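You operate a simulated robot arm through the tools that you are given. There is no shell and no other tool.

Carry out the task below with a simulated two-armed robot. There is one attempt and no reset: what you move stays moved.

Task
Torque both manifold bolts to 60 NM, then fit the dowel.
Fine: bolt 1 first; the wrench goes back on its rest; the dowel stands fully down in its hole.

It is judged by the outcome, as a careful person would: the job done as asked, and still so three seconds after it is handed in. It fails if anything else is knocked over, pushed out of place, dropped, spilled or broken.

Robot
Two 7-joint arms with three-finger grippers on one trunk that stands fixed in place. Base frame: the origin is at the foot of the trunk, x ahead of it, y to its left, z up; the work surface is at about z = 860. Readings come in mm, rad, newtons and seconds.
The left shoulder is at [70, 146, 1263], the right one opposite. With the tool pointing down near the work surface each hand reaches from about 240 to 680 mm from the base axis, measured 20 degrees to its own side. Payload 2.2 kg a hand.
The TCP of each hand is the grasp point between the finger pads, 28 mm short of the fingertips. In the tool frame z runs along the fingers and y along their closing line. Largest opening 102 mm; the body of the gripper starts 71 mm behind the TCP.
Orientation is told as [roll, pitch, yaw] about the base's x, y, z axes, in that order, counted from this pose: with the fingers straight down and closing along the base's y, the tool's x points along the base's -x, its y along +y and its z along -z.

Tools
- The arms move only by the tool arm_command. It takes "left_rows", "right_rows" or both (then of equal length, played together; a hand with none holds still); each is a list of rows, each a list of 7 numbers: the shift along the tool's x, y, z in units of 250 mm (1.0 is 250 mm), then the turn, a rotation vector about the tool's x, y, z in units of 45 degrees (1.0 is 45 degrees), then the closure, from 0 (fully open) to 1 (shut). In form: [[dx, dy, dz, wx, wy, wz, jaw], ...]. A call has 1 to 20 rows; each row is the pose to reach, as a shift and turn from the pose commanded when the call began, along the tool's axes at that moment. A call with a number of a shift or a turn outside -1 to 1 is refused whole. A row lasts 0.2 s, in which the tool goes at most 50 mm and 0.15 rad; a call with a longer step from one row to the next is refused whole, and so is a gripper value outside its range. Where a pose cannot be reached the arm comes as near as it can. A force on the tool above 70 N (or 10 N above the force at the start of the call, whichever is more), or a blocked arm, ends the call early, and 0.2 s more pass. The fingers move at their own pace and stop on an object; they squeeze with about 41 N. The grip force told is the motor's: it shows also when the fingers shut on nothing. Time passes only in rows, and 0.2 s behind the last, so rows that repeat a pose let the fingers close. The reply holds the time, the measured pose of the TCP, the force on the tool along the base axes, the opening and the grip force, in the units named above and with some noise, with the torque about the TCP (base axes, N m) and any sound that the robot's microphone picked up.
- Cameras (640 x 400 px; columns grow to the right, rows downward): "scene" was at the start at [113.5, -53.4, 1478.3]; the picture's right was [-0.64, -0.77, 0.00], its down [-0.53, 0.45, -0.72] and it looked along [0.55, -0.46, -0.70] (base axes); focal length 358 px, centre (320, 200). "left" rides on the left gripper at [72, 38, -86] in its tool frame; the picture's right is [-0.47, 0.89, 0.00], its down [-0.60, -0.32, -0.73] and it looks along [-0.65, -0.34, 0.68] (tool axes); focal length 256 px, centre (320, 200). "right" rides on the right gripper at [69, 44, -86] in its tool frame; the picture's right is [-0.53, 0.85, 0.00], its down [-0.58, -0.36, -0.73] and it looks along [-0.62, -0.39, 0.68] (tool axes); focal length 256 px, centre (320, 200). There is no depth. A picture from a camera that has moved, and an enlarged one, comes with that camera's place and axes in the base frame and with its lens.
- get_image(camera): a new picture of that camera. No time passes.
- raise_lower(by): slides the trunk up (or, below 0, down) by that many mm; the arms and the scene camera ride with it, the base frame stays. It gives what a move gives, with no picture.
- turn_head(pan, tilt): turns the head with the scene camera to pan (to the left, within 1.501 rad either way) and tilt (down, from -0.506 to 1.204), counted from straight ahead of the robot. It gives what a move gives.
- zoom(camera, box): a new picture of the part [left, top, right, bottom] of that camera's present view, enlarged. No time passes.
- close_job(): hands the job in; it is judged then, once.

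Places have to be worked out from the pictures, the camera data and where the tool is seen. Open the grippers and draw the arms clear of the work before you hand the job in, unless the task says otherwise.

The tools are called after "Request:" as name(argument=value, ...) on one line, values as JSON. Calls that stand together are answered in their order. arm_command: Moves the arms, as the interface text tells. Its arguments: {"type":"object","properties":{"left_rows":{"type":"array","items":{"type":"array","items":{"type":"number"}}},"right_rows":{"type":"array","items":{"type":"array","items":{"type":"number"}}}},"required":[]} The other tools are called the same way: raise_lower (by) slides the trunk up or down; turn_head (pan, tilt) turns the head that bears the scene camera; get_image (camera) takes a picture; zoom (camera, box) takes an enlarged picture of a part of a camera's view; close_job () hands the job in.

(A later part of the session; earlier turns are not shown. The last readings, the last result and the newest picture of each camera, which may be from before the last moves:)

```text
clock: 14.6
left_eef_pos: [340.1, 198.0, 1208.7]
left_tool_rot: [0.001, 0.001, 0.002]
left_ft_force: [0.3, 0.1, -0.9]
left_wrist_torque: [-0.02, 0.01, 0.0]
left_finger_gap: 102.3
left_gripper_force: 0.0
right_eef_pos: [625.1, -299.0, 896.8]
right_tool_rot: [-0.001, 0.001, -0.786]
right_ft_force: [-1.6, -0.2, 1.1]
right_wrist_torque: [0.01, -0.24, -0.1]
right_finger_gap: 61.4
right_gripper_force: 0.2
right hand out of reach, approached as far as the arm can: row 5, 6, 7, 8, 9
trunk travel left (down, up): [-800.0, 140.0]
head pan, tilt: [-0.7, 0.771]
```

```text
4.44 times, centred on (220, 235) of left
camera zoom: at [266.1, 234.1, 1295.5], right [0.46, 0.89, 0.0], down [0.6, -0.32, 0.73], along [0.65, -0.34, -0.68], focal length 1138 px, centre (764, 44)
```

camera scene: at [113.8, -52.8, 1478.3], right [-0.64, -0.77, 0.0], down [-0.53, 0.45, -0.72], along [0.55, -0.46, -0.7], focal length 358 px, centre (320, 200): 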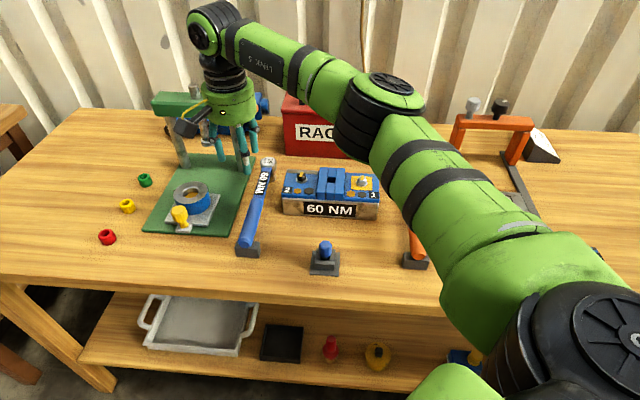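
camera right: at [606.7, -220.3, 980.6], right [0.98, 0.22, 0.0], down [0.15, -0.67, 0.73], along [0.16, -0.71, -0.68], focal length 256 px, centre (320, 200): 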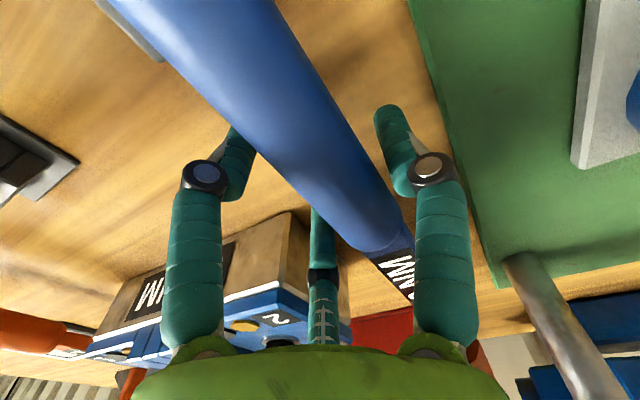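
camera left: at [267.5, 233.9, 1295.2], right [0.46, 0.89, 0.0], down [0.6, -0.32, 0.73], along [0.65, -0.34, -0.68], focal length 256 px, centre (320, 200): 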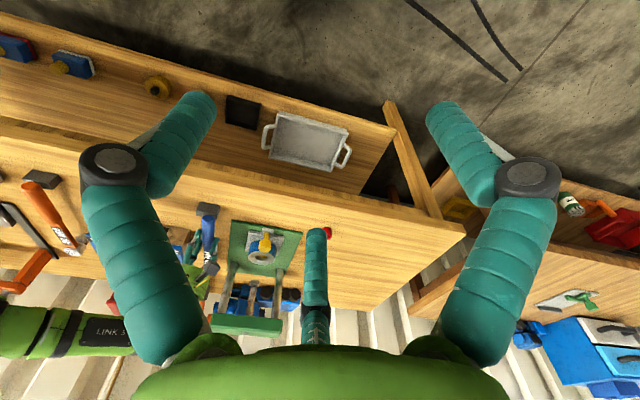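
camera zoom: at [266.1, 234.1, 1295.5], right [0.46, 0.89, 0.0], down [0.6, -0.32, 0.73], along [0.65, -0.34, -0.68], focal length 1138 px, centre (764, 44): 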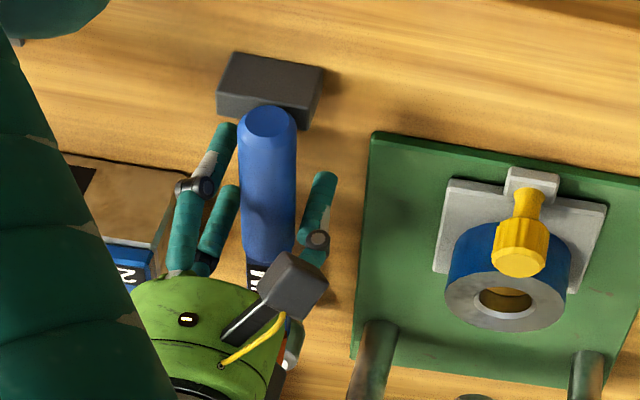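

The arm hit its reach limit at (625,-299,897), which is d≈653 and deep around the handle, good enough. I'll close here.

Request:
arm_command(right_rows=[[0, 0, 0, 0, 0, 0, 0.6], [0, 0, 0, 0, 0, 0, 0.8], [0, 0, 0, 0, 0, 0, 1], [0, 0, 0, 0, 0, 0, 1], [0, 0, 0, 0, 0, 0, 1]])

Request:
get_image(camera="right")

Request:
zoom(camera="scene", box=[220, 145, 290, 265])

Request:
zoom(camera="left", box=[180, 190, 260, 280])

```text
clock: 15.8
left_eef_pos: [339.7, 199.5, 1209.3]
left_tool_rot: [0.0, 0.001, 0.002]
left_ft_force: [0.2, -0.4, -0.6]
left_wrist_torque: [-0.02, 0.0, 0.01]
left_finger_gap: 102.2
left_gripper_force: 0.1
right_eef_pos: [625.5, -299.7, 896.3]
right_tool_rot: [0.0, 0.0, -0.782]
right_ft_force: [0.0, 2.6, 1.9]
right_wrist_torque: [0.11, 0.05, 0.09]
right_finger_gap: 40.3
right_gripper_force: 41.3
trunk travel left (down, up): [-800.0, 140.0]
head pan, tilt: [-0.7, 0.771]
```

```text
taken
camera right: at [607.2, -219.3, 980.9], right [0.98, 0.22, 0.0], down [0.15, -0.67, 0.73], along [0.16, -0.71, -0.68], focal length 256 px, centre (320, 200)
```

right: 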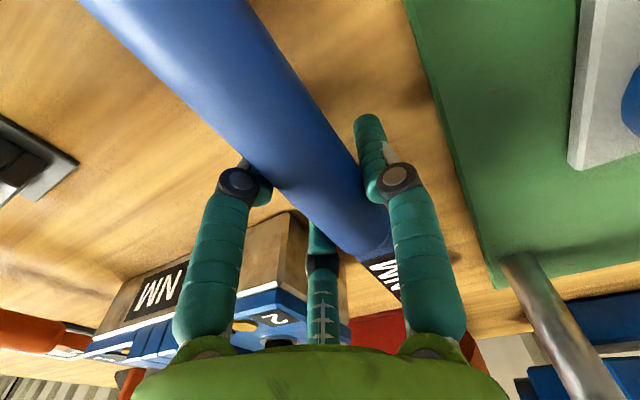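

```text
3.33 times, centred on (255, 205) of scene
camera zoom: at [113.2, -52.7, 1478.3], right [-0.64, -0.77, 0.0], down [-0.53, 0.45, -0.72], along [0.55, -0.46, -0.7], focal length 1192 px, centre (537, 183)
```

zoom: 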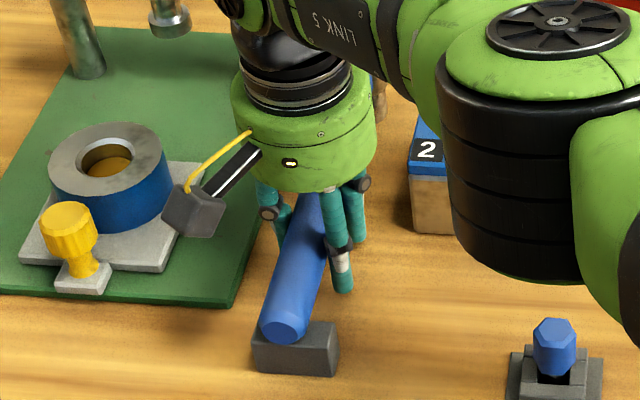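

```text
4.44 times, centred on (220, 235) of left
camera zoom: at [266.6, 234.8, 1295.3], right [0.46, 0.89, 0.0], down [0.6, -0.32, 0.73], along [0.65, -0.34, -0.68], focal length 1138 px, centre (764, 44)
```

zoom: 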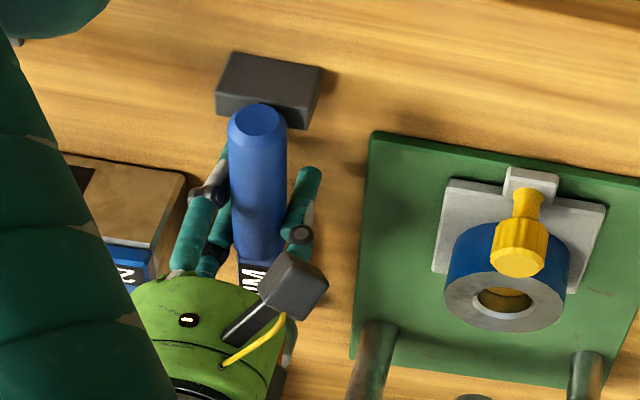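

The fingers hold at 40.3 mm and 41 N. I'll lift gently about 18 mm while keeping the actual lateral position, then check for slip.

Request:
arm_command(right_rows=[[0.036, -0.02, -0.02, 0, 0, 0, 1], [0.036, -0.02, -0.04, 0, 0, 0, 1], [0.036, -0.02, -0.06, 0, 0, 0, 1], [0.036, -0.02, -0.08, 0, 0, 0, 1], [0.036, -0.02, -0.088, 0, 0, 0, 1], [0.036, -0.02, -0.088, 0, 0, 0, 1], [0.036, -0.02, -0.088, 0, 0, 0, 1]])

Request:
get_image(camera="right")

Request:
zoom(camera="scene", box=[220, 145, 290, 265])

Request:
zoom(camera="left", box=[180, 190, 260, 280])

```text
clock: 17.4
left_eef_pos: [341.3, 196.8, 1208.4]
left_tool_rot: [0.0, 0.0, 0.001]
left_ft_force: [0.3, 0.4, -0.4]
left_wrist_torque: [0.02, -0.03, -0.01]
left_finger_gap: 102.0
left_gripper_force: 0.0
right_eef_pos: [616.6, -297.6, 917.7]
right_tool_rot: [0.0, 0.002, -0.785]
right_ft_force: [0.6, 0.8, -3.4]
right_wrist_torque: [0.08, 0.22, 0.01]
right_finger_gap: 39.9
right_gripper_force: 40.7
trunk travel left (down, up): [-800.0, 140.0]
head pan, tilt: [-0.7, 0.771]
```

```text
taken
camera right: at [598.4, -217.4, 1002.7], right [0.98, 0.22, 0.0], down [0.15, -0.67, 0.73], along [0.16, -0.71, -0.68], focal length 256 px, centre (320, 200)
```

right: 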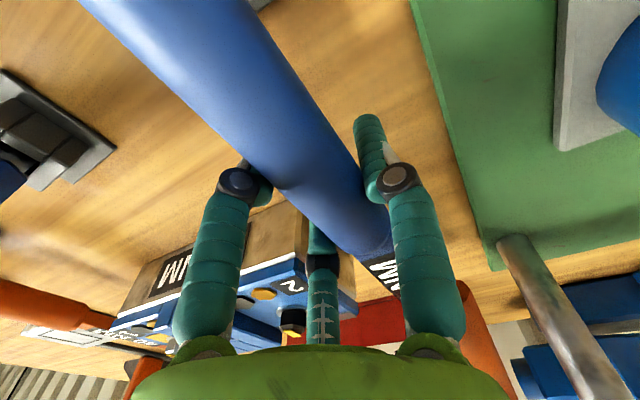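

```text
3.33 times, centred on (255, 205) of scene
camera zoom: at [114.1, -54.0, 1478.2], right [-0.64, -0.77, 0.0], down [-0.53, 0.45, -0.72], along [0.55, -0.46, -0.7], focal length 1192 px, centre (537, 183)
```

zoom: 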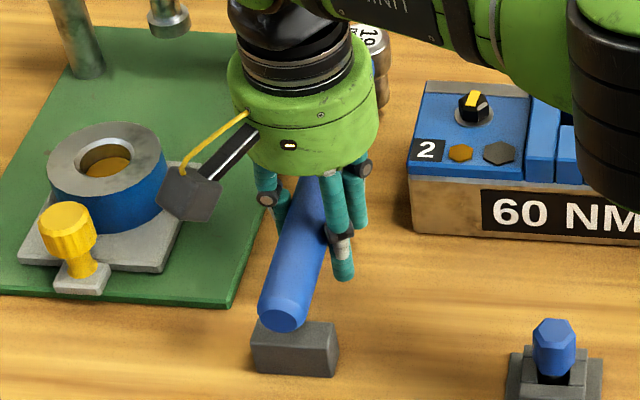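

```text
4.44 times, centred on (220, 235) of left
camera zoom: at [267.5, 233.6, 1295.3], right [0.46, 0.89, 0.0], down [0.6, -0.32, 0.73], along [0.65, -0.34, -0.68], focal length 1138 px, centre (764, 44)
```

zoom: 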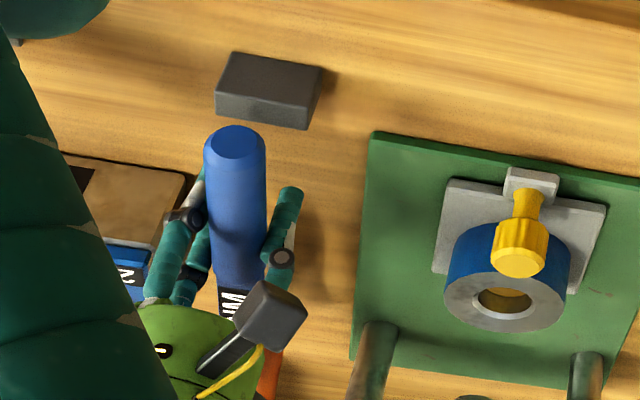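

The wrench now comes up with the hand without slipping, and its end is clear of the rest block. I'll raise it further while drawing it toward me, then check whether it stays level.

Request:
arm_command(right_rows=[[0, 0, -0.06, 0, 0, 0, 1], [0, 0, -0.12, 0, 0, 0, 1], [0.02, 0, -0.18, 0, 0, 0, 1], [0.05, 0, -0.24, 0, 0, 0, 1], [0.08, 0, -0.3, 0, 0, 0, 1], [0.11, 0, -0.36, 0, 0, 0, 1], [0.14, 0, -0.42, 0, 0, 0, 1], [0.17, 0, -0.44, 0, 0, 0, 1], [0.2, 0, -0.44, 0, 0, 0, 1], [0.2, 0, -0.44, 0, 0, 0, 1], [0.2, 0, -0.44, 0, 0, 0, 1]])

Request:
get_image(camera="right")

Request:
get_image(camera="scene")

Request:
zoom(camera="left", box=[160, 190, 260, 290])

```text
clock: 19.8
left_eef_pos: [341.0, 197.8, 1208.3]
left_tool_rot: [-0.001, 0.0, 0.001]
left_ft_force: [-0.1, -0.5, 0.2]
left_wrist_torque: [-0.01, 0.0, 0.0]
left_finger_gap: 101.8
left_gripper_force: 0.1
right_eef_pos: [579.8, -259.4, 1027.7]
right_tool_rot: [-0.001, -0.001, -0.787]
right_ft_force: [0.1, -0.6, -3.3]
right_wrist_torque: [0.14, 0.2, -0.01]
right_finger_gap: 39.9
right_gripper_force: 41.0
trunk travel left (down, up): [-800.0, 140.0]
head pan, tilt: [-0.7, 0.771]
```

```text
taken
camera right: at [561.3, -181.0, 1112.4], right [0.98, 0.22, 0.0], down [0.15, -0.67, 0.73], along [0.16, -0.71, -0.68], focal length 256 px, centre (320, 200)
```

right: 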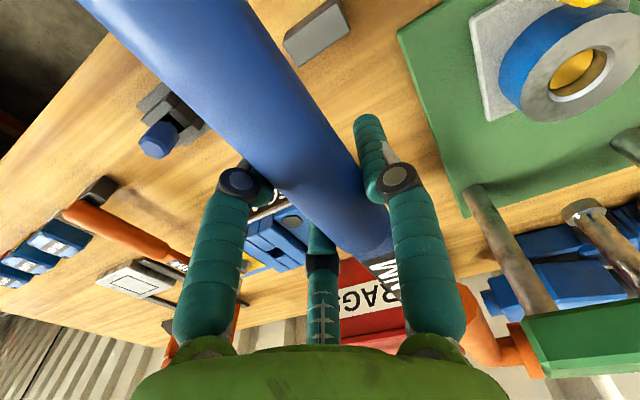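

```text
taken
camera scene: at [114.3, -53.7, 1478.2], right [-0.64, -0.77, 0.0], down [-0.53, 0.45, -0.72], along [0.55, -0.46, -0.7], focal length 358 px, centre (320, 200)
```

scene: 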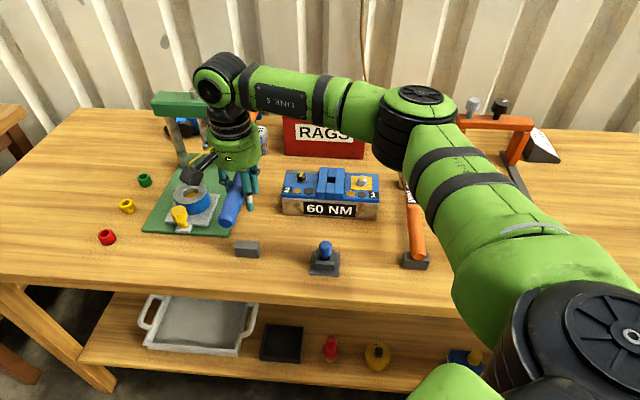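

```text
4.00 times, centred on (210, 240) of left
camera zoom: at [267.6, 233.9, 1295.2], right [0.46, 0.89, 0.0], down [0.6, -0.32, 0.73], along [0.65, -0.34, -0.68], focal length 1024 px, centre (760, 40)
```

zoom: 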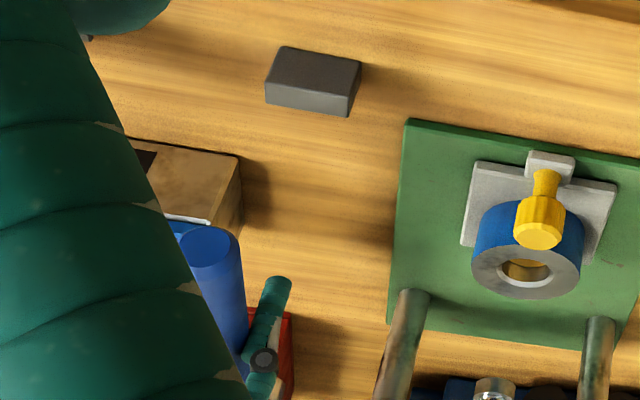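

The wrench is fully carried (about 3.3 N, balance point 73 mm ahead of the grip) and level with no slip. Now I'll carry it at this height to staging above bolt 1, and bring the left hand to a vantage point so its camera can see the bolts.

Request:
arm_command(left_rows=[[-0.04, -0.03, 0.02, 0, 0, 0.08, 0], [-0.08, -0.06, 0.05, 0, 0, 0.16, 0], [-0.13, -0.09, 0.08, 0, 0, 0.25, 0], [-0.18, -0.12, 0.11, 0, 0, 0.35, 0], [-0.23, -0.16, 0.14, 0, 0, 0.45, 0], [-0.28, -0.2, 0.17, 0, 0, 0.55, 0], [-0.33, -0.24, 0.2, 0, 0, 0.65, 0], [-0.38, -0.28, 0.22, 0, 0, 0.75, 0], [-0.44, -0.31, 0.245, 0, 0, 0.82, 0], [-0.44, -0.31, 0.245, 0, 0, 0.82, 0], [-0.44, -0.31, 0.245, 0, 0, 0.82, 0]], right_rows=[[0.02, -0.06, 0, 0, 0, 0, 1], [0.04, -0.16, 0, 0, 0, 0, 1], [0.06, -0.28, 0, 0, 0, 0, 1], [0.07, -0.4, 0, 0, 0, 0, 1], [0.076, -0.52, 0, 0, 0, 0, 1], [0.076, -0.64, 0, 0, 0, 0, 1], [0.076, -0.76, 0, 0, 0, 0, 1], [0.076, -0.86, 0, 0, 0, 0, 1], [0.076, -0.924, 0, 0, 0, 0, 1], [0.076, -0.924, 0, 0, 0, 0, 1], [0.076, -0.924, 0, 0, 0, 0, 1]])

Request:
get_image(camera="left")

Request:
get_image(camera="scene")

Request:
get_image(camera="right")

```text
clock: 22.2
left_eef_pos: [448.3, 120.3, 1150.2]
left_tool_rot: [-0.001, 0.002, -0.644]
left_ft_force: [-1.0, -0.4, -0.2]
left_wrist_torque: [0.01, -0.01, 0.02]
left_finger_gap: 102.1
left_gripper_force: 0.1
right_eef_pos: [402.1, -412.9, 1026.6]
right_tool_rot: [0.0, 0.002, -0.786]
right_ft_force: [0.1, -0.5, -4.0]
right_wrist_torque: [0.16, 0.14, -0.01]
right_finger_gap: 40.2
right_gripper_force: 41.0
trunk travel left (down, up): [-800.0, 140.0]
head pan, tilt: [-0.7, 0.771]
```

```text
taken
camera left: at [412.7, 192.7, 1236.1], right [0.9, 0.43, 0.0], down [0.29, -0.62, 0.73], along [0.31, -0.66, -0.68], focal length 256 px, centre (320, 200)
```

left: 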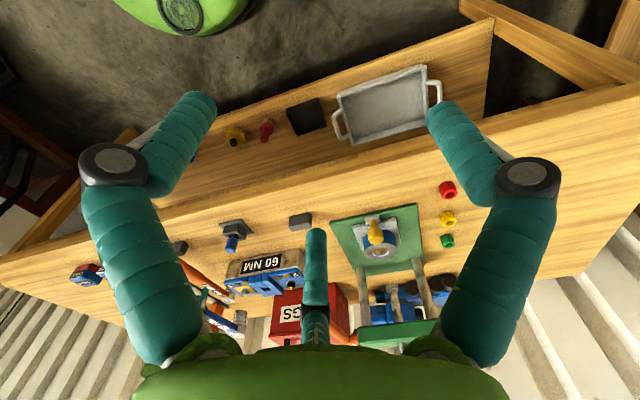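

```text
taken
camera scene: at [113.8, -54.0, 1478.2], right [-0.64, -0.77, 0.0], down [-0.53, 0.45, -0.72], along [0.55, -0.46, -0.7], focal length 358 px, centre (320, 200)
```

scene: 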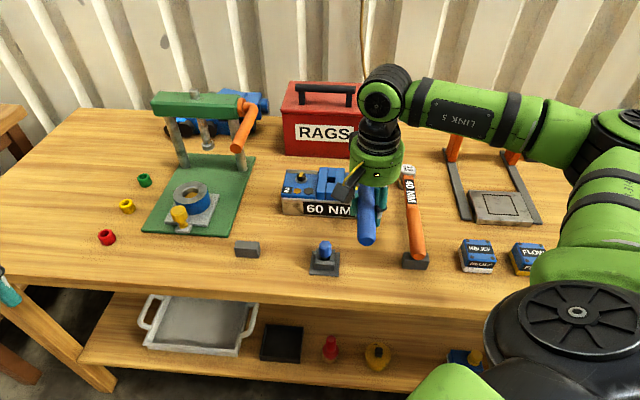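

```text
taken
camera right: at [384.6, -332.9, 1111.7], right [0.98, 0.22, 0.0], down [0.15, -0.67, 0.73], along [0.16, -0.71, -0.68], focal length 256 px, centre (320, 200)
```

right: 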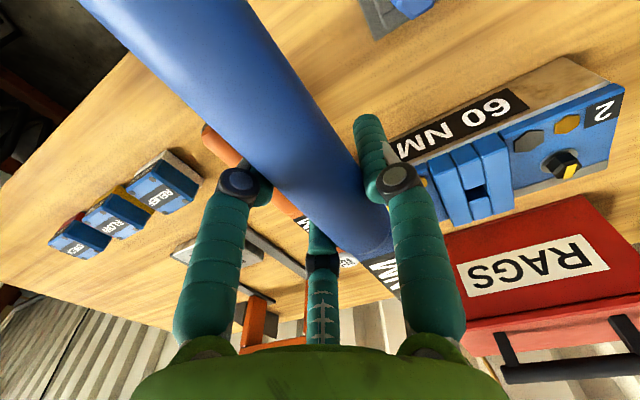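

Both arms arrived with the grip steady. I'll zoom the left camera on the manifold and the socket.

Request:
zoom(camera="left", box=[190, 235, 310, 335])

Request:
zoom(camera="scene", box=[270, 120, 430, 280])

```text
4.00 times, centred on (250, 285) of left
camera zoom: at [412.7, 192.7, 1236.1], right [0.9, 0.43, 0.0], down [0.29, -0.62, 0.73], along [0.31, -0.66, -0.68], focal length 1024 px, centre (600, -140)
```

zoom: 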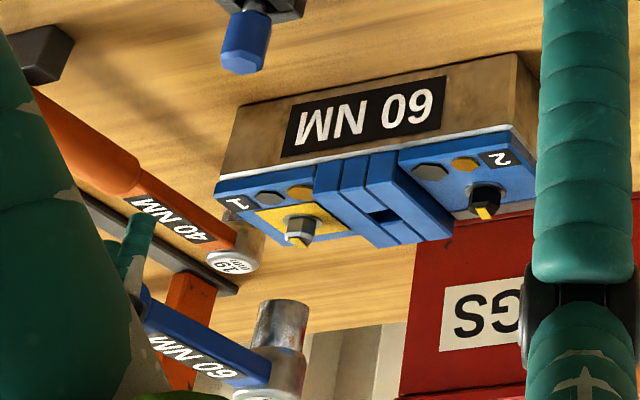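

```text
2.50 times, centred on (350, 200) of scene
camera zoom: at [113.8, -54.0, 1478.2], right [-0.64, -0.77, 0.0], down [-0.53, 0.45, -0.72], along [0.55, -0.46, -0.7], focal length 894 px, centre (245, 200)
```

zoom: 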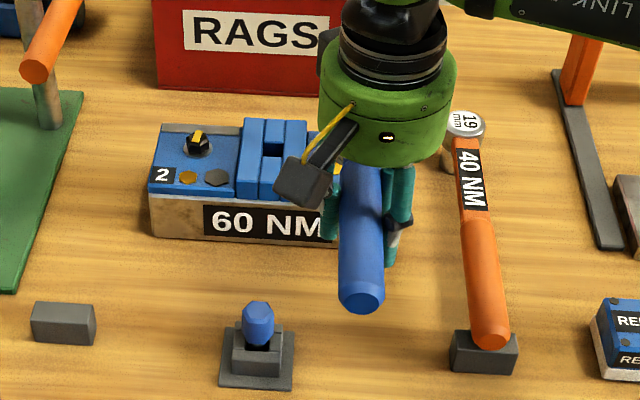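

The left view shows both the socket and bolt 1. I'll zoom further to measure their relative offset.

Request:
zoom(camera="left", box=[230, 275, 290, 335])

Request:
zoom(camera="scene", box=[320, 150, 420, 250])

```text
6.67 times, centred on (260, 305) of left
camera zoom: at [412.7, 192.7, 1236.1], right [0.9, 0.43, 0.0], down [0.29, -0.62, 0.73], along [0.31, -0.66, -0.68], focal length 1707 px, centre (720, -500)
```

zoom: 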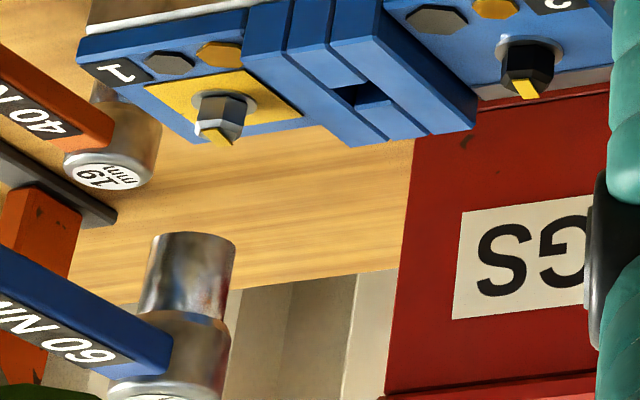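

```text
4.00 times, centred on (370, 200) of scene
camera zoom: at [113.8, -54.0, 1478.2], right [-0.64, -0.77, 0.0], down [-0.53, 0.45, -0.72], along [0.55, -0.46, -0.7], focal length 1430 px, centre (120, 200)
```

zoom: 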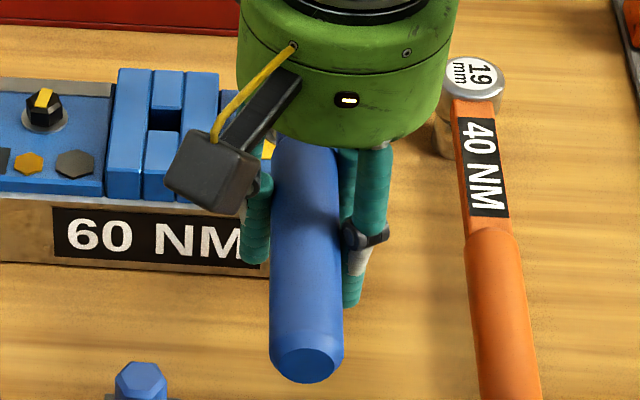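

Sideways (across the left camera's view) the socket axis already lines up with bolt 1. I'll lower it about 33 mm so the rim is just above the bolt head, where the depth offset can be read without height error.

Request:
arm_command(right_rows=[[0, 0, 0.03, 0, 0, 0, 1], [0, 0, 0.06, 0, 0, 0, 1], [0, 0, 0.09, 0, 0, 0, 1], [0, 0, 0.12, 0, 0, 0, 1], [0, 0, 0.132, 0, 0, 0, 1], [0, 0, 0.132, 0, 0, 0, 1], [0, 0, 0.132, 0, 0, 0, 1], [0, 0, 0.132, 0, 0, 0, 1]])

Request:
zoom(camera="left", box=[230, 265, 290, 325])

Request:
zoom(camera="scene", box=[320, 150, 420, 250])

Request:
get_image(camera="right")

```text
clock: 24.0
left_eef_pos: [447.8, 122.4, 1148.9]
left_tool_rot: [0.001, 0.001, -0.642]
left_ft_force: [-0.3, -0.7, -0.2]
left_wrist_torque: [0.02, -0.02, 0.01]
left_finger_gap: 102.0
left_gripper_force: 0.1
right_eef_pos: [404.5, -410.6, 994.4]
right_tool_rot: [0.0, 0.002, -0.785]
right_ft_force: [0.3, -0.2, -3.2]
right_wrist_torque: [0.11, 0.19, -0.02]
right_finger_gap: 40.0
right_gripper_force: 41.2
trunk travel left (down, up): [-800.0, 140.0]
head pan, tilt: [-0.7, 0.771]
```

```text
6.67 times, centred on (260, 295) of left
camera zoom: at [412.7, 193.0, 1236.1], right [0.9, 0.43, 0.0], down [0.29, -0.62, 0.73], along [0.31, -0.66, -0.68], focal length 1707 px, centre (720, -433)
```

zoom: 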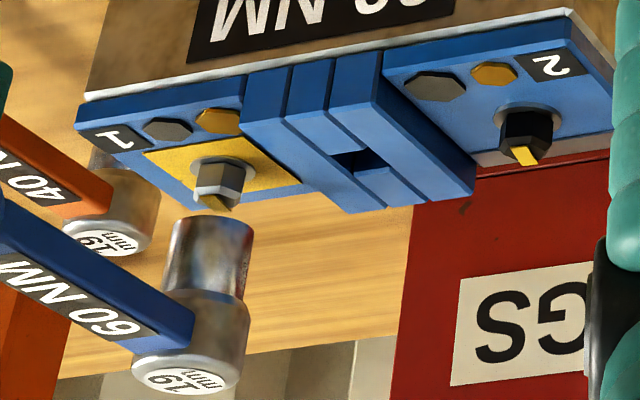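

```text
4.00 times, centred on (370, 200) of scene
camera zoom: at [114.1, -53.9, 1478.2], right [-0.64, -0.77, 0.0], down [-0.53, 0.45, -0.72], along [0.55, -0.46, -0.7], focal length 1430 px, centre (120, 200)
```

zoom: 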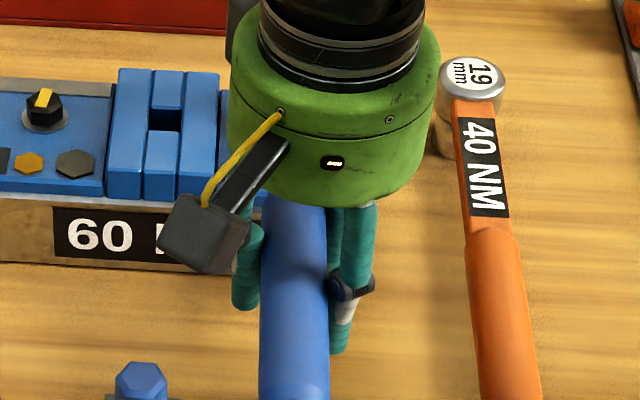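

```text
taken
camera right: at [386.1, -331.2, 1079.5], right [0.98, 0.22, 0.0], down [0.15, -0.67, 0.73], along [0.16, -0.71, -0.68], focal length 256 px, centre (320, 200)
```

right: 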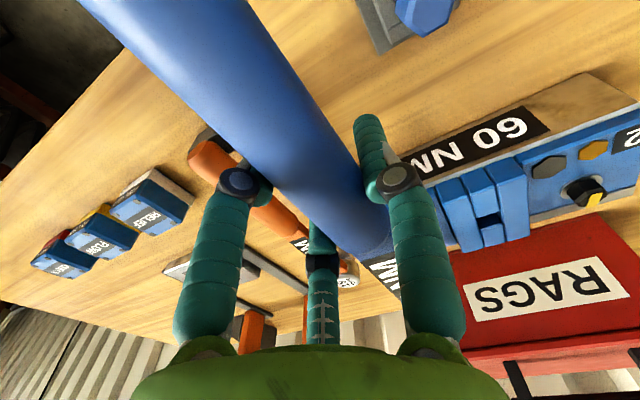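

I can see the rim just above the bolt head. I'll zoom harder to judge rim centre, bolt centre and any socket tilt.

Request:
zoom(camera="left", box=[244, 280, 274, 304])

Request:
zoom(camera="left", box=[240, 290, 275, 325])

```text
16.00 times, centred on (259, 292) of left
camera zoom: at [412.7, 193.0, 1236.1], right [0.9, 0.43, 0.0], down [0.29, -0.62, 0.73], along [0.31, -0.66, -0.68], focal length 4096 px, centre (1296, -1272)
```

zoom: 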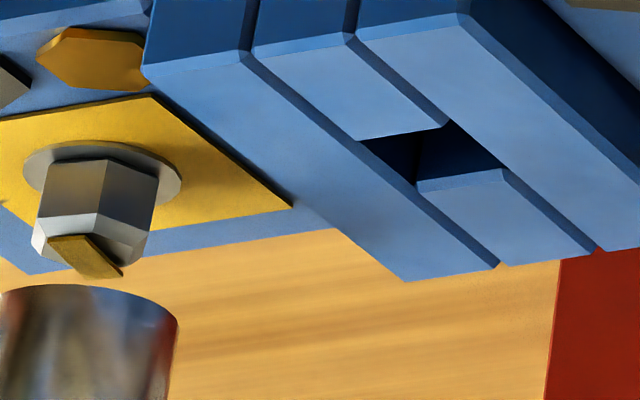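

```text
11.43 times, centred on (258, 308) of left
camera zoom: at [412.7, 193.0, 1236.1], right [0.9, 0.43, 0.0], down [0.29, -0.62, 0.73], along [0.31, -0.66, -0.68], focal length 2926 px, centre (1034, -1029)
```

zoom: 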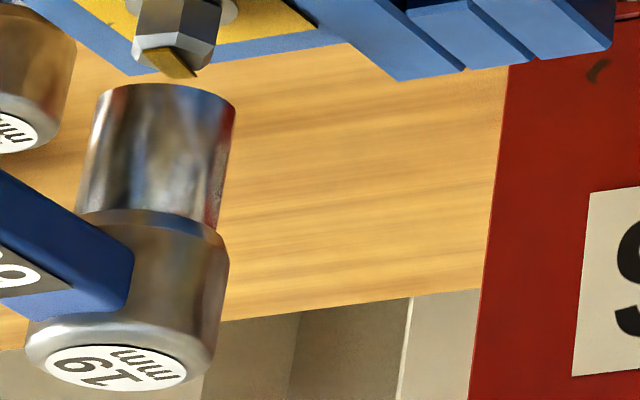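

The socket is about 1 mm off sideways, and I need depth. I'll move the left hand to a higher and closer vantage for a steeper view of the socket and bolt 1.

Request:
arm_command(left_rows=[[-0.06, -0.07, -0.06, 0, 0, 0.04, 0], [-0.14, -0.16, -0.12, 0, 0, 0.08, 0], [-0.22, -0.26, -0.18, 0, 0, 0.12, 0], [-0.31, -0.36, -0.24, 0, 0, 0.16, 0], [-0.4, -0.46, -0.3, 0, 0, 0.2, 0], [-0.49, -0.56, -0.36, 0, 0, 0.24, 0], [-0.58, -0.66, -0.36, 0, 0, 0.28, 0], [-0.67, -0.76, -0.36, 0, 0, 0.33, 0], [-0.745, -0.846, -0.36, 0, 0, 0.37, 0], [-0.745, -0.846, -0.36, 0, 0, 0.37, 0], [-0.745, -0.846, -0.36, 0, 0, 0.37, 0], [-0.745, -0.846, -0.36, 0, 0, 0.37, 0]])

Request:
get_image(camera="left")

Request:
get_image(camera="scene")

```text
clock: 26.6
left_eef_pos: [466.5, -153.0, 1236.7]
left_tool_rot: [-0.002, -0.002, -0.933]
left_ft_force: [0.6, 0.3, -0.3]
left_wrist_torque: [-0.01, -0.02, 0.01]
left_finger_gap: 102.2
left_gripper_force: 0.1
left hand out of reach, approached as far as the arm can: row 9, 10, 11, 12
right_eef_pos: [403.3, -410.6, 994.5]
right_tool_rot: [0.0, 0.0, -0.786]
right_ft_force: [0.0, 0.8, -3.4]
right_wrist_torque: [0.14, 0.15, -0.01]
right_finger_gap: 39.8
right_gripper_force: 41.0
trunk travel left (down, up): [-800.0, 140.0]
head pan, tilt: [-0.7, 0.771]
```

```text
taken
camera left: at [453.8, -74.7, 1323.1], right [0.99, 0.15, 0.0], down [0.1, -0.67, 0.73], along [0.11, -0.72, -0.68], focal length 256 px, centre (320, 200)
```

left: 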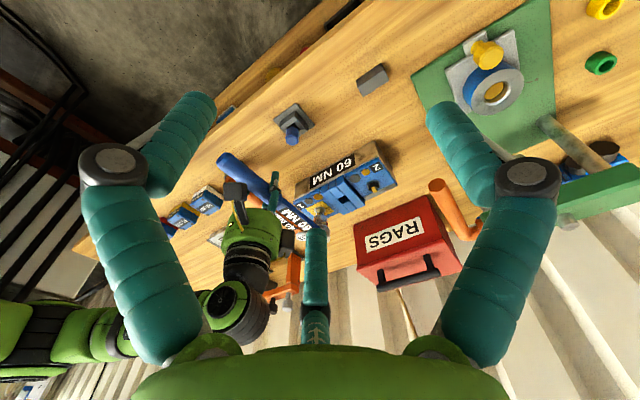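

```text
taken
camera scene: at [113.6, -53.8, 1478.3], right [-0.64, -0.77, 0.0], down [-0.53, 0.45, -0.72], along [0.55, -0.46, -0.7], focal length 358 px, centre (320, 200)
```

scene: 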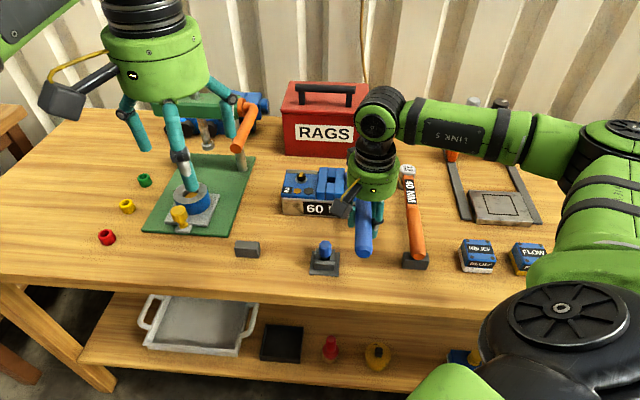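

The left camera sees the manifold at mid-frame now. I'll zoom on the socket and bolt 1.

Request:
zoom(camera="left", box=[280, 150, 400, 240])

Request:
zoom(camera="left", box=[300, 190, 340, 220])

```text
4.44 times, centred on (340, 195) of left
camera zoom: at [453.8, -74.7, 1323.1], right [0.99, 0.15, 0.0], down [0.1, -0.67, 0.73], along [0.11, -0.72, -0.68], focal length 1138 px, centre (231, 222)
```

zoom: 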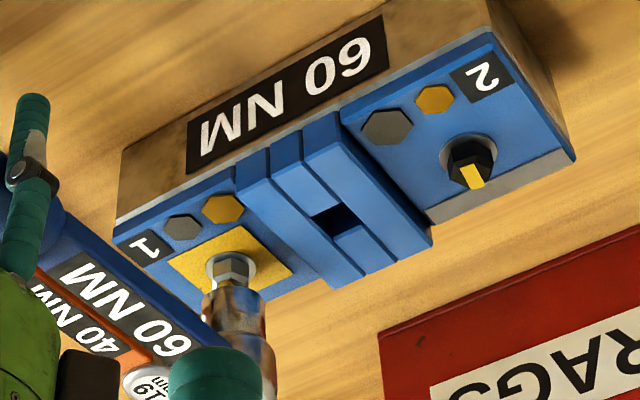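

```text
13.33 times, centred on (320, 205) of left
camera zoom: at [453.8, -74.7, 1323.1], right [0.99, 0.15, 0.0], down [0.1, -0.67, 0.73], along [0.11, -0.72, -0.68], focal length 3413 px, centre (320, 133)
```

zoom: 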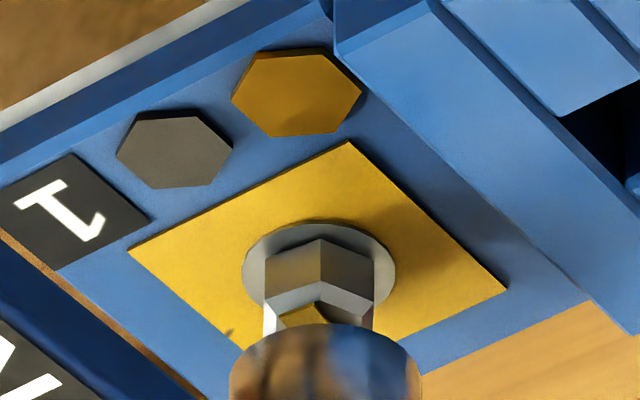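

The steeper view gives the rim about 25 mm above the washer, centred on the bolt within about 1.3 mm (bolt 1 is near (525,-525), washer z≈932). I'll make that small correction and descend in short steps, watching the force.

Request:
arm_command(right_rows=[[0.004, -0.003, 0, 0, 0, 0, 1], [0.004, -0.003, 0.008, 0, 0, 0, 1], [0.004, -0.003, 0.016, 0, 0, 0, 1], [0.004, -0.003, 0.024, 0, 0, 0, 1], [0.004, -0.003, 0.024, 0, 0, 0, 1], [0.004, -0.003, 0.024, 0, 0, 0, 1]])

Request:
zoom(camera="left", box=[300, 190, 340, 220])

```text
clock: 28.0
left_eef_pos: [468.3, -153.1, 1235.7]
left_tool_rot: [-0.001, -0.002, -0.934]
left_ft_force: [0.3, -0.5, -0.6]
left_wrist_torque: [0.0, 0.01, 0.0]
left_finger_gap: 102.0
left_gripper_force: 0.0
right_eef_pos: [401.6, -410.9, 988.4]
right_tool_rot: [0.0, 0.0, -0.785]
right_ft_force: [-0.6, -0.3, -4.1]
right_wrist_torque: [0.14, 0.15, -0.02]
right_finger_gap: 40.1
right_gripper_force: 40.9
trunk travel left (down, up): [-800.0, 140.0]
head pan, tilt: [-0.7, 0.771]
```

```text
13.33 times, centred on (320, 205) of left
camera zoom: at [454.3, -74.6, 1322.8], right [0.99, 0.15, 0.0], down [0.1, -0.67, 0.73], along [0.11, -0.72, -0.68], focal length 3413 px, centre (320, 133)
```

zoom: 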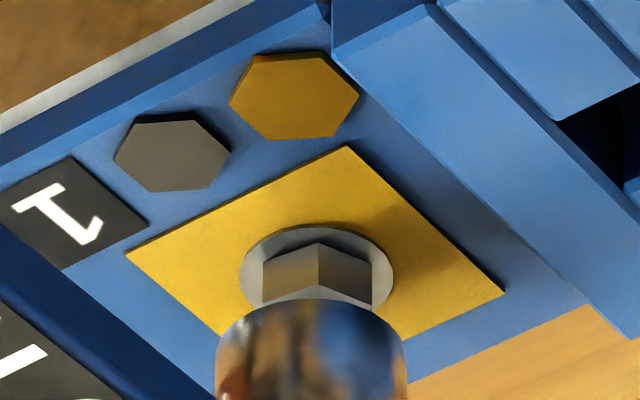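

The rim is now about 1 mm to the other side, with roughly 6 mm until the bolt head enters. I'll correct by about 0.9 mm and descend 8 mm slowly.

Request:
arm_command(right_rows=[[-0.002, 0.003, 0, 0, 0, 0, 1], [-0.002, 0.003, 0.006, 0, 0, 0, 1], [-0.002, 0.003, 0.012, 0, 0, 0, 1], [-0.002, 0.003, 0.018, 0, 0, 0, 1], [-0.002, 0.003, 0.024, 0, 0, 0, 1], [-0.002, 0.003, 0.028, 0, 0, 0, 1], [-0.002, 0.003, 0.032, 0, 0, 0, 1], [-0.002, 0.003, 0.032, 0, 0, 0, 1], [-0.002, 0.003, 0.032, 0, 0, 0, 1]])

Request:
zoom(camera="left", box=[300, 190, 340, 220])

```text
clock: 30.0
left_eef_pos: [467.4, -153.1, 1236.0]
left_tool_rot: [0.002, 0.0, -0.933]
left_ft_force: [-0.5, -0.5, -0.2]
left_wrist_torque: [-0.05, 0.01, -0.02]
left_finger_gap: 102.0
left_gripper_force: 0.1
right_eef_pos: [402.1, -411.9, 980.7]
right_tool_rot: [0.001, 0.002, -0.787]
right_ft_force: [0.2, -0.5, -3.8]
right_wrist_torque: [0.14, 0.21, -0.03]
right_finger_gap: 40.2
right_gripper_force: 41.2
trunk travel left (down, up): [-800.0, 140.0]
head pan, tilt: [-0.7, 0.771]
```

```text
13.33 times, centred on (320, 205) of left
camera zoom: at [454.2, -74.6, 1322.9], right [0.99, 0.15, 0.0], down [0.1, -0.67, 0.73], along [0.11, -0.72, -0.68], focal length 3413 px, centre (320, 133)
```

zoom: 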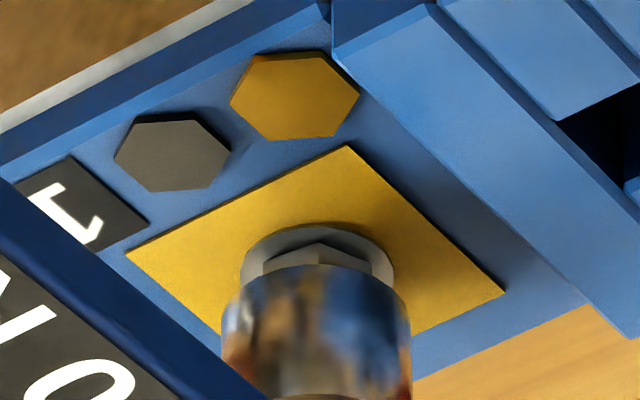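

The socket is centred to within about 0.5 mm, and its rim seems to have passed the bolt's top with no contact force. I'll continue down 8 mm slowly.

Request:
arm_command(right_rows=[[0, 0, 0.006, 0, 0, 0, 1], [0, 0, 0.012, 0, 0, 0, 1], [0, 0, 0.018, 0, 0, 0, 1], [0, 0, 0.024, 0, 0, 0, 1], [0, 0, 0.03, 0, 0, 0, 1], [0, 0, 0.03, 0, 0, 0, 1], [0, 0, 0.03, 0, 0, 0, 1]])

Request:
zoom(camera="left", box=[300, 190, 340, 220])

```text
clock: 31.6
left_eef_pos: [467.3, -152.6, 1237.0]
left_tool_rot: [0.0, -0.003, -0.935]
left_ft_force: [-0.3, -0.3, -0.4]
left_wrist_torque: [0.0, -0.01, -0.02]
left_finger_gap: 102.4
left_gripper_force: 0.0
right_eef_pos: [402.8, -412.0, 975.5]
right_tool_rot: [-0.001, 0.002, -0.787]
right_ft_force: [-1.1, -0.2, -3.6]
right_wrist_torque: [0.15, 0.15, 0.03]
right_finger_gap: 40.1
right_gripper_force: 41.4
trunk travel left (down, up): [-800.0, 140.0]
head pan, tilt: [-0.7, 0.771]
```

```text
13.33 times, centred on (320, 205) of left
camera zoom: at [454.2, -74.7, 1322.8], right [0.99, 0.15, 0.0], down [0.1, -0.67, 0.73], along [0.11, -0.72, -0.68], focal length 3413 px, centre (320, 133)
```

zoom: 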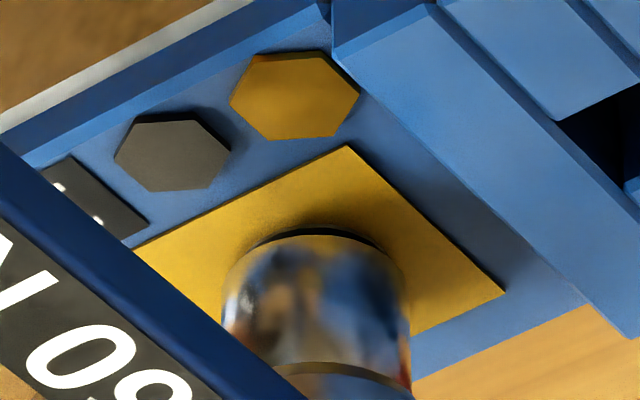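

The socket is well over the bolt with about 5 mm left to the washer and still no contact force. I'll go down another 6 mm until it seats.

Request:
arm_command(right_rows=[[0, 0, 0.006, 0, 0, 0, 1], [0, 0, 0.012, 0, 0, 0, 1], [0, 0, 0.018, 0, 0, 0, 1], [0, 0, 0.024, 0, 0, 0, 1], [0, 0, 0.024, 0, 0, 0, 1], [0, 0, 0.024, 0, 0, 0, 1]])

Request:
zoom(camera="left", box=[300, 190, 340, 220])

Request:
get_image(camera="scene")

Request:
get_image(camera="right")

```text
clock: 33.0
left_eef_pos: [466.7, -153.3, 1236.0]
left_tool_rot: [0.0, -0.002, -0.934]
left_ft_force: [0.0, -0.1, -0.2]
left_wrist_torque: [0.02, -0.02, -0.04]
left_finger_gap: 101.9
left_gripper_force: 0.2
right_eef_pos: [402.0, -411.8, 966.7]
right_tool_rot: [0.002, -0.003, -0.785]
right_ft_force: [0.9, -1.2, -1.7]
right_wrist_torque: [-0.33, -0.31, 0.06]
right_finger_gap: 40.3
right_gripper_force: 40.6
trunk travel left (down, up): [-800.0, 140.0]
head pan, tilt: [-0.7, 0.771]
```

```text
13.33 times, centred on (320, 205) of left
camera zoom: at [453.9, -74.3, 1323.0], right [0.99, 0.15, 0.0], down [0.1, -0.67, 0.73], along [0.11, -0.72, -0.68], focal length 3413 px, centre (320, 133)
```

zoom: 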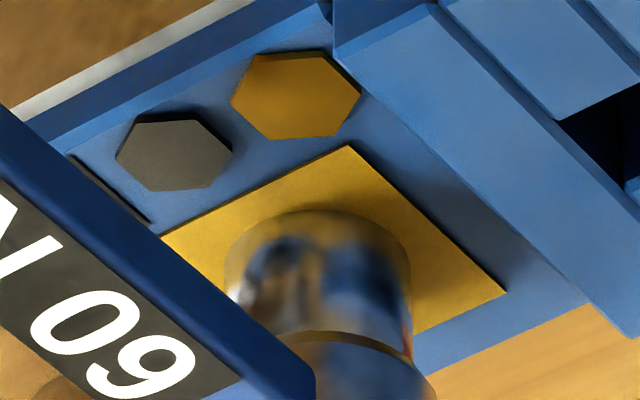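

```text
taken
camera scene: at [113.6, -53.5, 1478.3], right [-0.64, -0.77, 0.0], down [-0.53, 0.45, -0.72], along [0.55, -0.46, -0.7], focal length 358 px, centre (320, 200)
```

scene: 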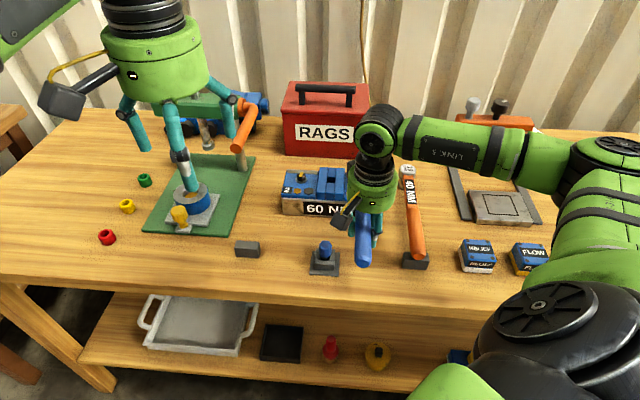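

```text
taken
camera right: at [384.5, -331.9, 1052.0], right [0.98, 0.22, 0.0], down [0.15, -0.67, 0.73], along [0.16, -0.71, -0.68], focal length 256 px, centre (320, 200)
```

right: 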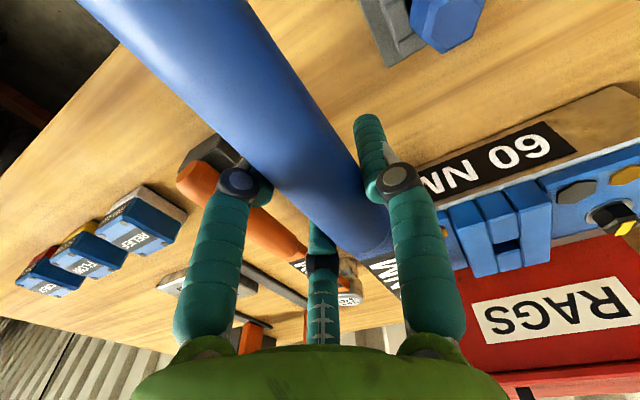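

The moment has reversed and the force on the tool changed slightly, so the socket rests on bolt 1's washer, fully seated. Now I'll turn clockwise (seen from above) about the bolt in small steps, listening for the click.

Request:
arm_command(right_rows=[[0, 0.0205, 0, 0, 0, 0.0382, 1], [0, 0.041, 0, 0, 0, 0.0764, 1], [0, 0.041, 0, 0, 0, 0.0764, 1]])

Request:
zoom(camera="left", box=[280, 180, 350, 230])

```text
clock: 33.8
left_eef_pos: [467.4, -154.0, 1237.7]
left_tool_rot: [0.0, -0.003, -0.934]
left_ft_force: [-0.1, 0.4, 1.1]
left_wrist_torque: [0.01, -0.02, -0.04]
left_finger_gap: 101.8
left_gripper_force: 0.1
right_eef_pos: [410.7, -403.3, 967.5]
right_tool_rot: [0.002, 0.0, -0.844]
right_ft_force: [-0.4, 1.7, -0.1]
right_wrist_torque: [-0.32, -0.41, 0.56]
right_finger_gap: 39.8
right_gripper_force: 41.1
trunk travel left (down, up): [-800.0, 140.0]
head pan, tilt: [-0.7, 0.771]
```

```text
8.00 times, centred on (315, 205) of left
camera zoom: at [453.4, -73.8, 1323.2], right [0.99, 0.15, 0.0], down [0.1, -0.67, 0.73], along [0.11, -0.72, -0.68], focal length 2048 px, centre (360, 160)
```

zoom: 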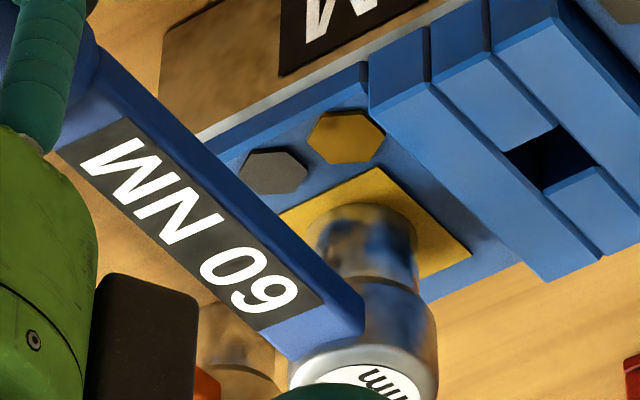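

The wrench turned about 3.4° with a light resisting moment of 0.56 N·m. I'll carry on with further small steps.

Request:
arm_command(right_rows=[[0, 0.0205, 0, 0, 0, 0.0382, 1], [0, 0.041, 0, 0, 0, 0.0764, 1], [-0.001, 0.0616, 0, 0, 0, 0.1146, 1], [-0.001, 0.0616, 0, 0, 0, 0.1146, 1]])

```text
clock: 34.8
left_eef_pos: [467.1, -151.3, 1237.2]
left_tool_rot: [-0.001, -0.003, -0.934]
left_ft_force: [0.3, -0.1, 0.1]
left_wrist_torque: [0.0, 0.0, -0.02]
left_finger_gap: 101.7
left_gripper_force: 0.1
right_eef_pos: [420.6, -394.6, 966.8]
right_tool_rot: [0.0, 0.001, -0.935]
right_ft_force: [-0.6, 1.5, 0.2]
right_wrist_torque: [-0.45, -0.42, 0.86]
right_finger_gap: 40.2
right_gripper_force: 40.9
trunk travel left (down, up): [-800.0, 140.0]
head pan, tilt: [-0.7, 0.771]
```

The resisting moment rises to 0.86 N·m with no click yet. The sweep will pass over the dowel, so I'll check the fingertip clearance in the left and wrist views before going on.

Request:
get_image(camera="right")

Request:
zoom(camera="left", box=[190, 80, 340, 230])

Request:
zoom(camera="scene", box=[280, 160, 420, 290])

```text
taken
camera right: at [414.9, -312.9, 1051.9], right [1.0, 0.07, 0.0], down [0.05, -0.68, 0.73], along [0.05, -0.73, -0.68], focal length 256 px, centre (320, 200)
```

right: 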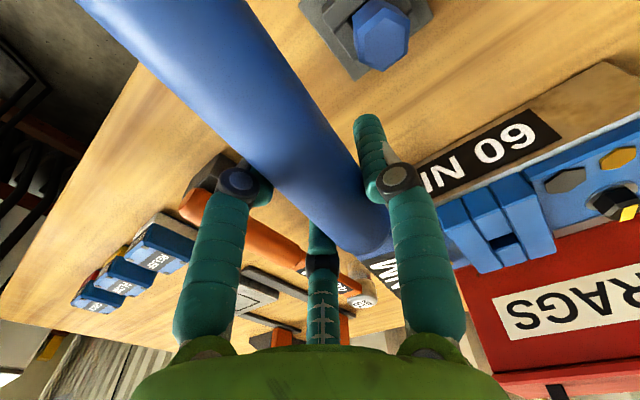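

```text
2.67 times, centred on (265, 155) of left
camera zoom: at [453.3, -73.6, 1323.3], right [0.99, 0.15, 0.0], down [0.1, -0.67, 0.73], along [0.11, -0.72, -0.68], focal length 683 px, centre (467, 320)
```

zoom: 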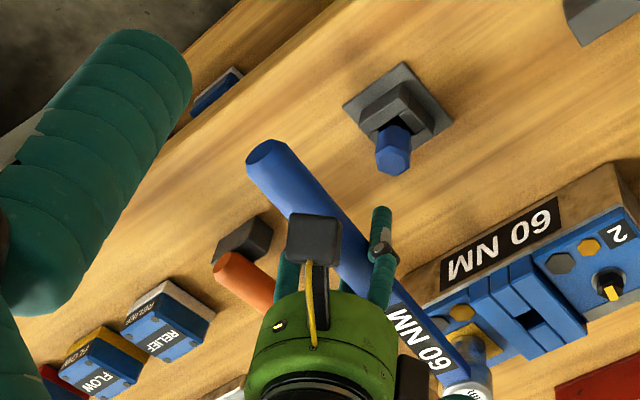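

```text
3.08 times, centred on (350, 225) of scene
camera zoom: at [113.0, -52.7, 1478.3], right [-0.64, -0.77, 0.0], down [-0.53, 0.45, -0.72], along [0.55, -0.46, -0.7], focal length 1100 px, centre (228, 123)
```

zoom: 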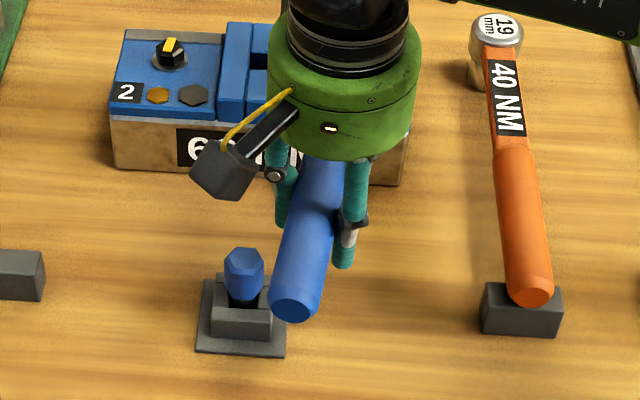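

The dowel's top triangulates to z≈926 and the fingertips are at about 939, so they clear it. I'll keep turning in small steps.

Request:
arm_command(right_rows=[[0, 0.0205, 0, 0, 0, 0.0382, 1], [0, 0.041, 0, 0, 0, 0.0764, 1], [-0.001, 0.0616, 0, 0, 0, 0.1146, 1], [-0.001, 0.0616, 0, 0, 0, 0.1146, 1]])

```text
clock: 35.8
left_eef_pos: [467.2, -152.7, 1236.9]
left_tool_rot: [0.0, 0.0, -0.933]
left_ft_force: [-0.5, 0.0, -0.5]
left_wrist_torque: [0.03, -0.04, 0.02]
left_finger_gap: 101.7
left_gripper_force: 0.1
right_eef_pos: [433.0, -384.4, 967.7]
right_tool_rot: [-0.002, 0.001, -1.026]
right_ft_force: [-1.4, -1.2, -2.6]
right_wrist_torque: [-0.18, -0.05, 0.71]
right_finger_gap: 39.9
right_gripper_force: 41.0
trunk travel left (down, up): [-800.0, 140.0]
head pan, tilt: [-0.7, 0.771]
```

No click yet, and the contact at the head feels lighter. I'll check that the socket is still seated.

Request:
zoom(camera="left", box=[290, 185, 350, 230])

Request:
zoom(camera="scene", box=[280, 160, 420, 290])

```text
8.89 times, centred on (320, 208) of left
camera zoom: at [453.7, -74.6, 1323.0], right [0.99, 0.15, 0.0], down [0.1, -0.67, 0.73], along [0.11, -0.72, -0.68], focal length 2276 px, centre (320, 133)
```

zoom: 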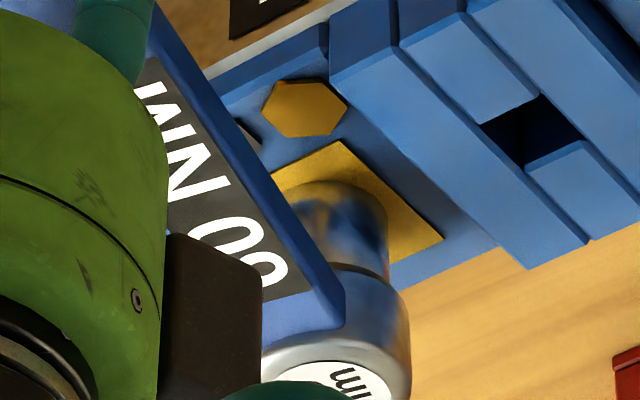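

```text
3.08 times, centred on (350, 225) of scene
camera zoom: at [113.4, -53.9, 1478.2], right [-0.64, -0.77, 0.0], down [-0.53, 0.45, -0.72], along [0.55, -0.46, -0.7], focal length 1100 px, centre (228, 123)
```

zoom: 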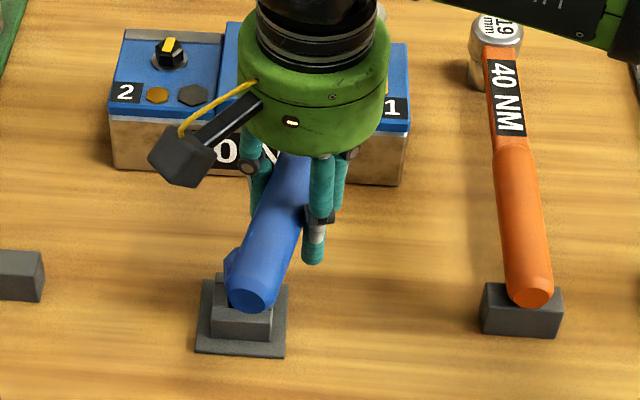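

The socket is still down on the bolt and the handle passes well above the dowel. I'll continue turning.

Request:
arm_command(right_rows=[[0, 0.0205, 0, 0, 0, 0.0382, 1], [0, 0.041, 0, 0, 0, 0.0764, 1], [-0.001, 0.0616, 0, 0, 0, 0.1146, 1], [-0.001, 0.0616, 0, 0, 0, 0.1146, 1]])

```text
clock: 36.8
left_eef_pos: [466.9, -153.5, 1236.8]
left_tool_rot: [0.002, -0.003, -0.934]
left_ft_force: [0.7, 0.6, 0.3]
left_wrist_torque: [-0.03, 0.02, -0.02]
left_finger_gap: 101.9
left_gripper_force: 0.1
right_eef_pos: [446.1, -376.3, 967.1]
right_tool_rot: [-0.001, 0.0, -1.117]
right_ft_force: [-0.6, -3.2, -2.5]
right_wrist_torque: [-0.24, -0.01, 0.77]
right_finger_gap: 40.1
right_gripper_force: 40.5
trunk travel left (down, up): [-800.0, 140.0]
head pan, tilt: [-0.7, 0.771]
```

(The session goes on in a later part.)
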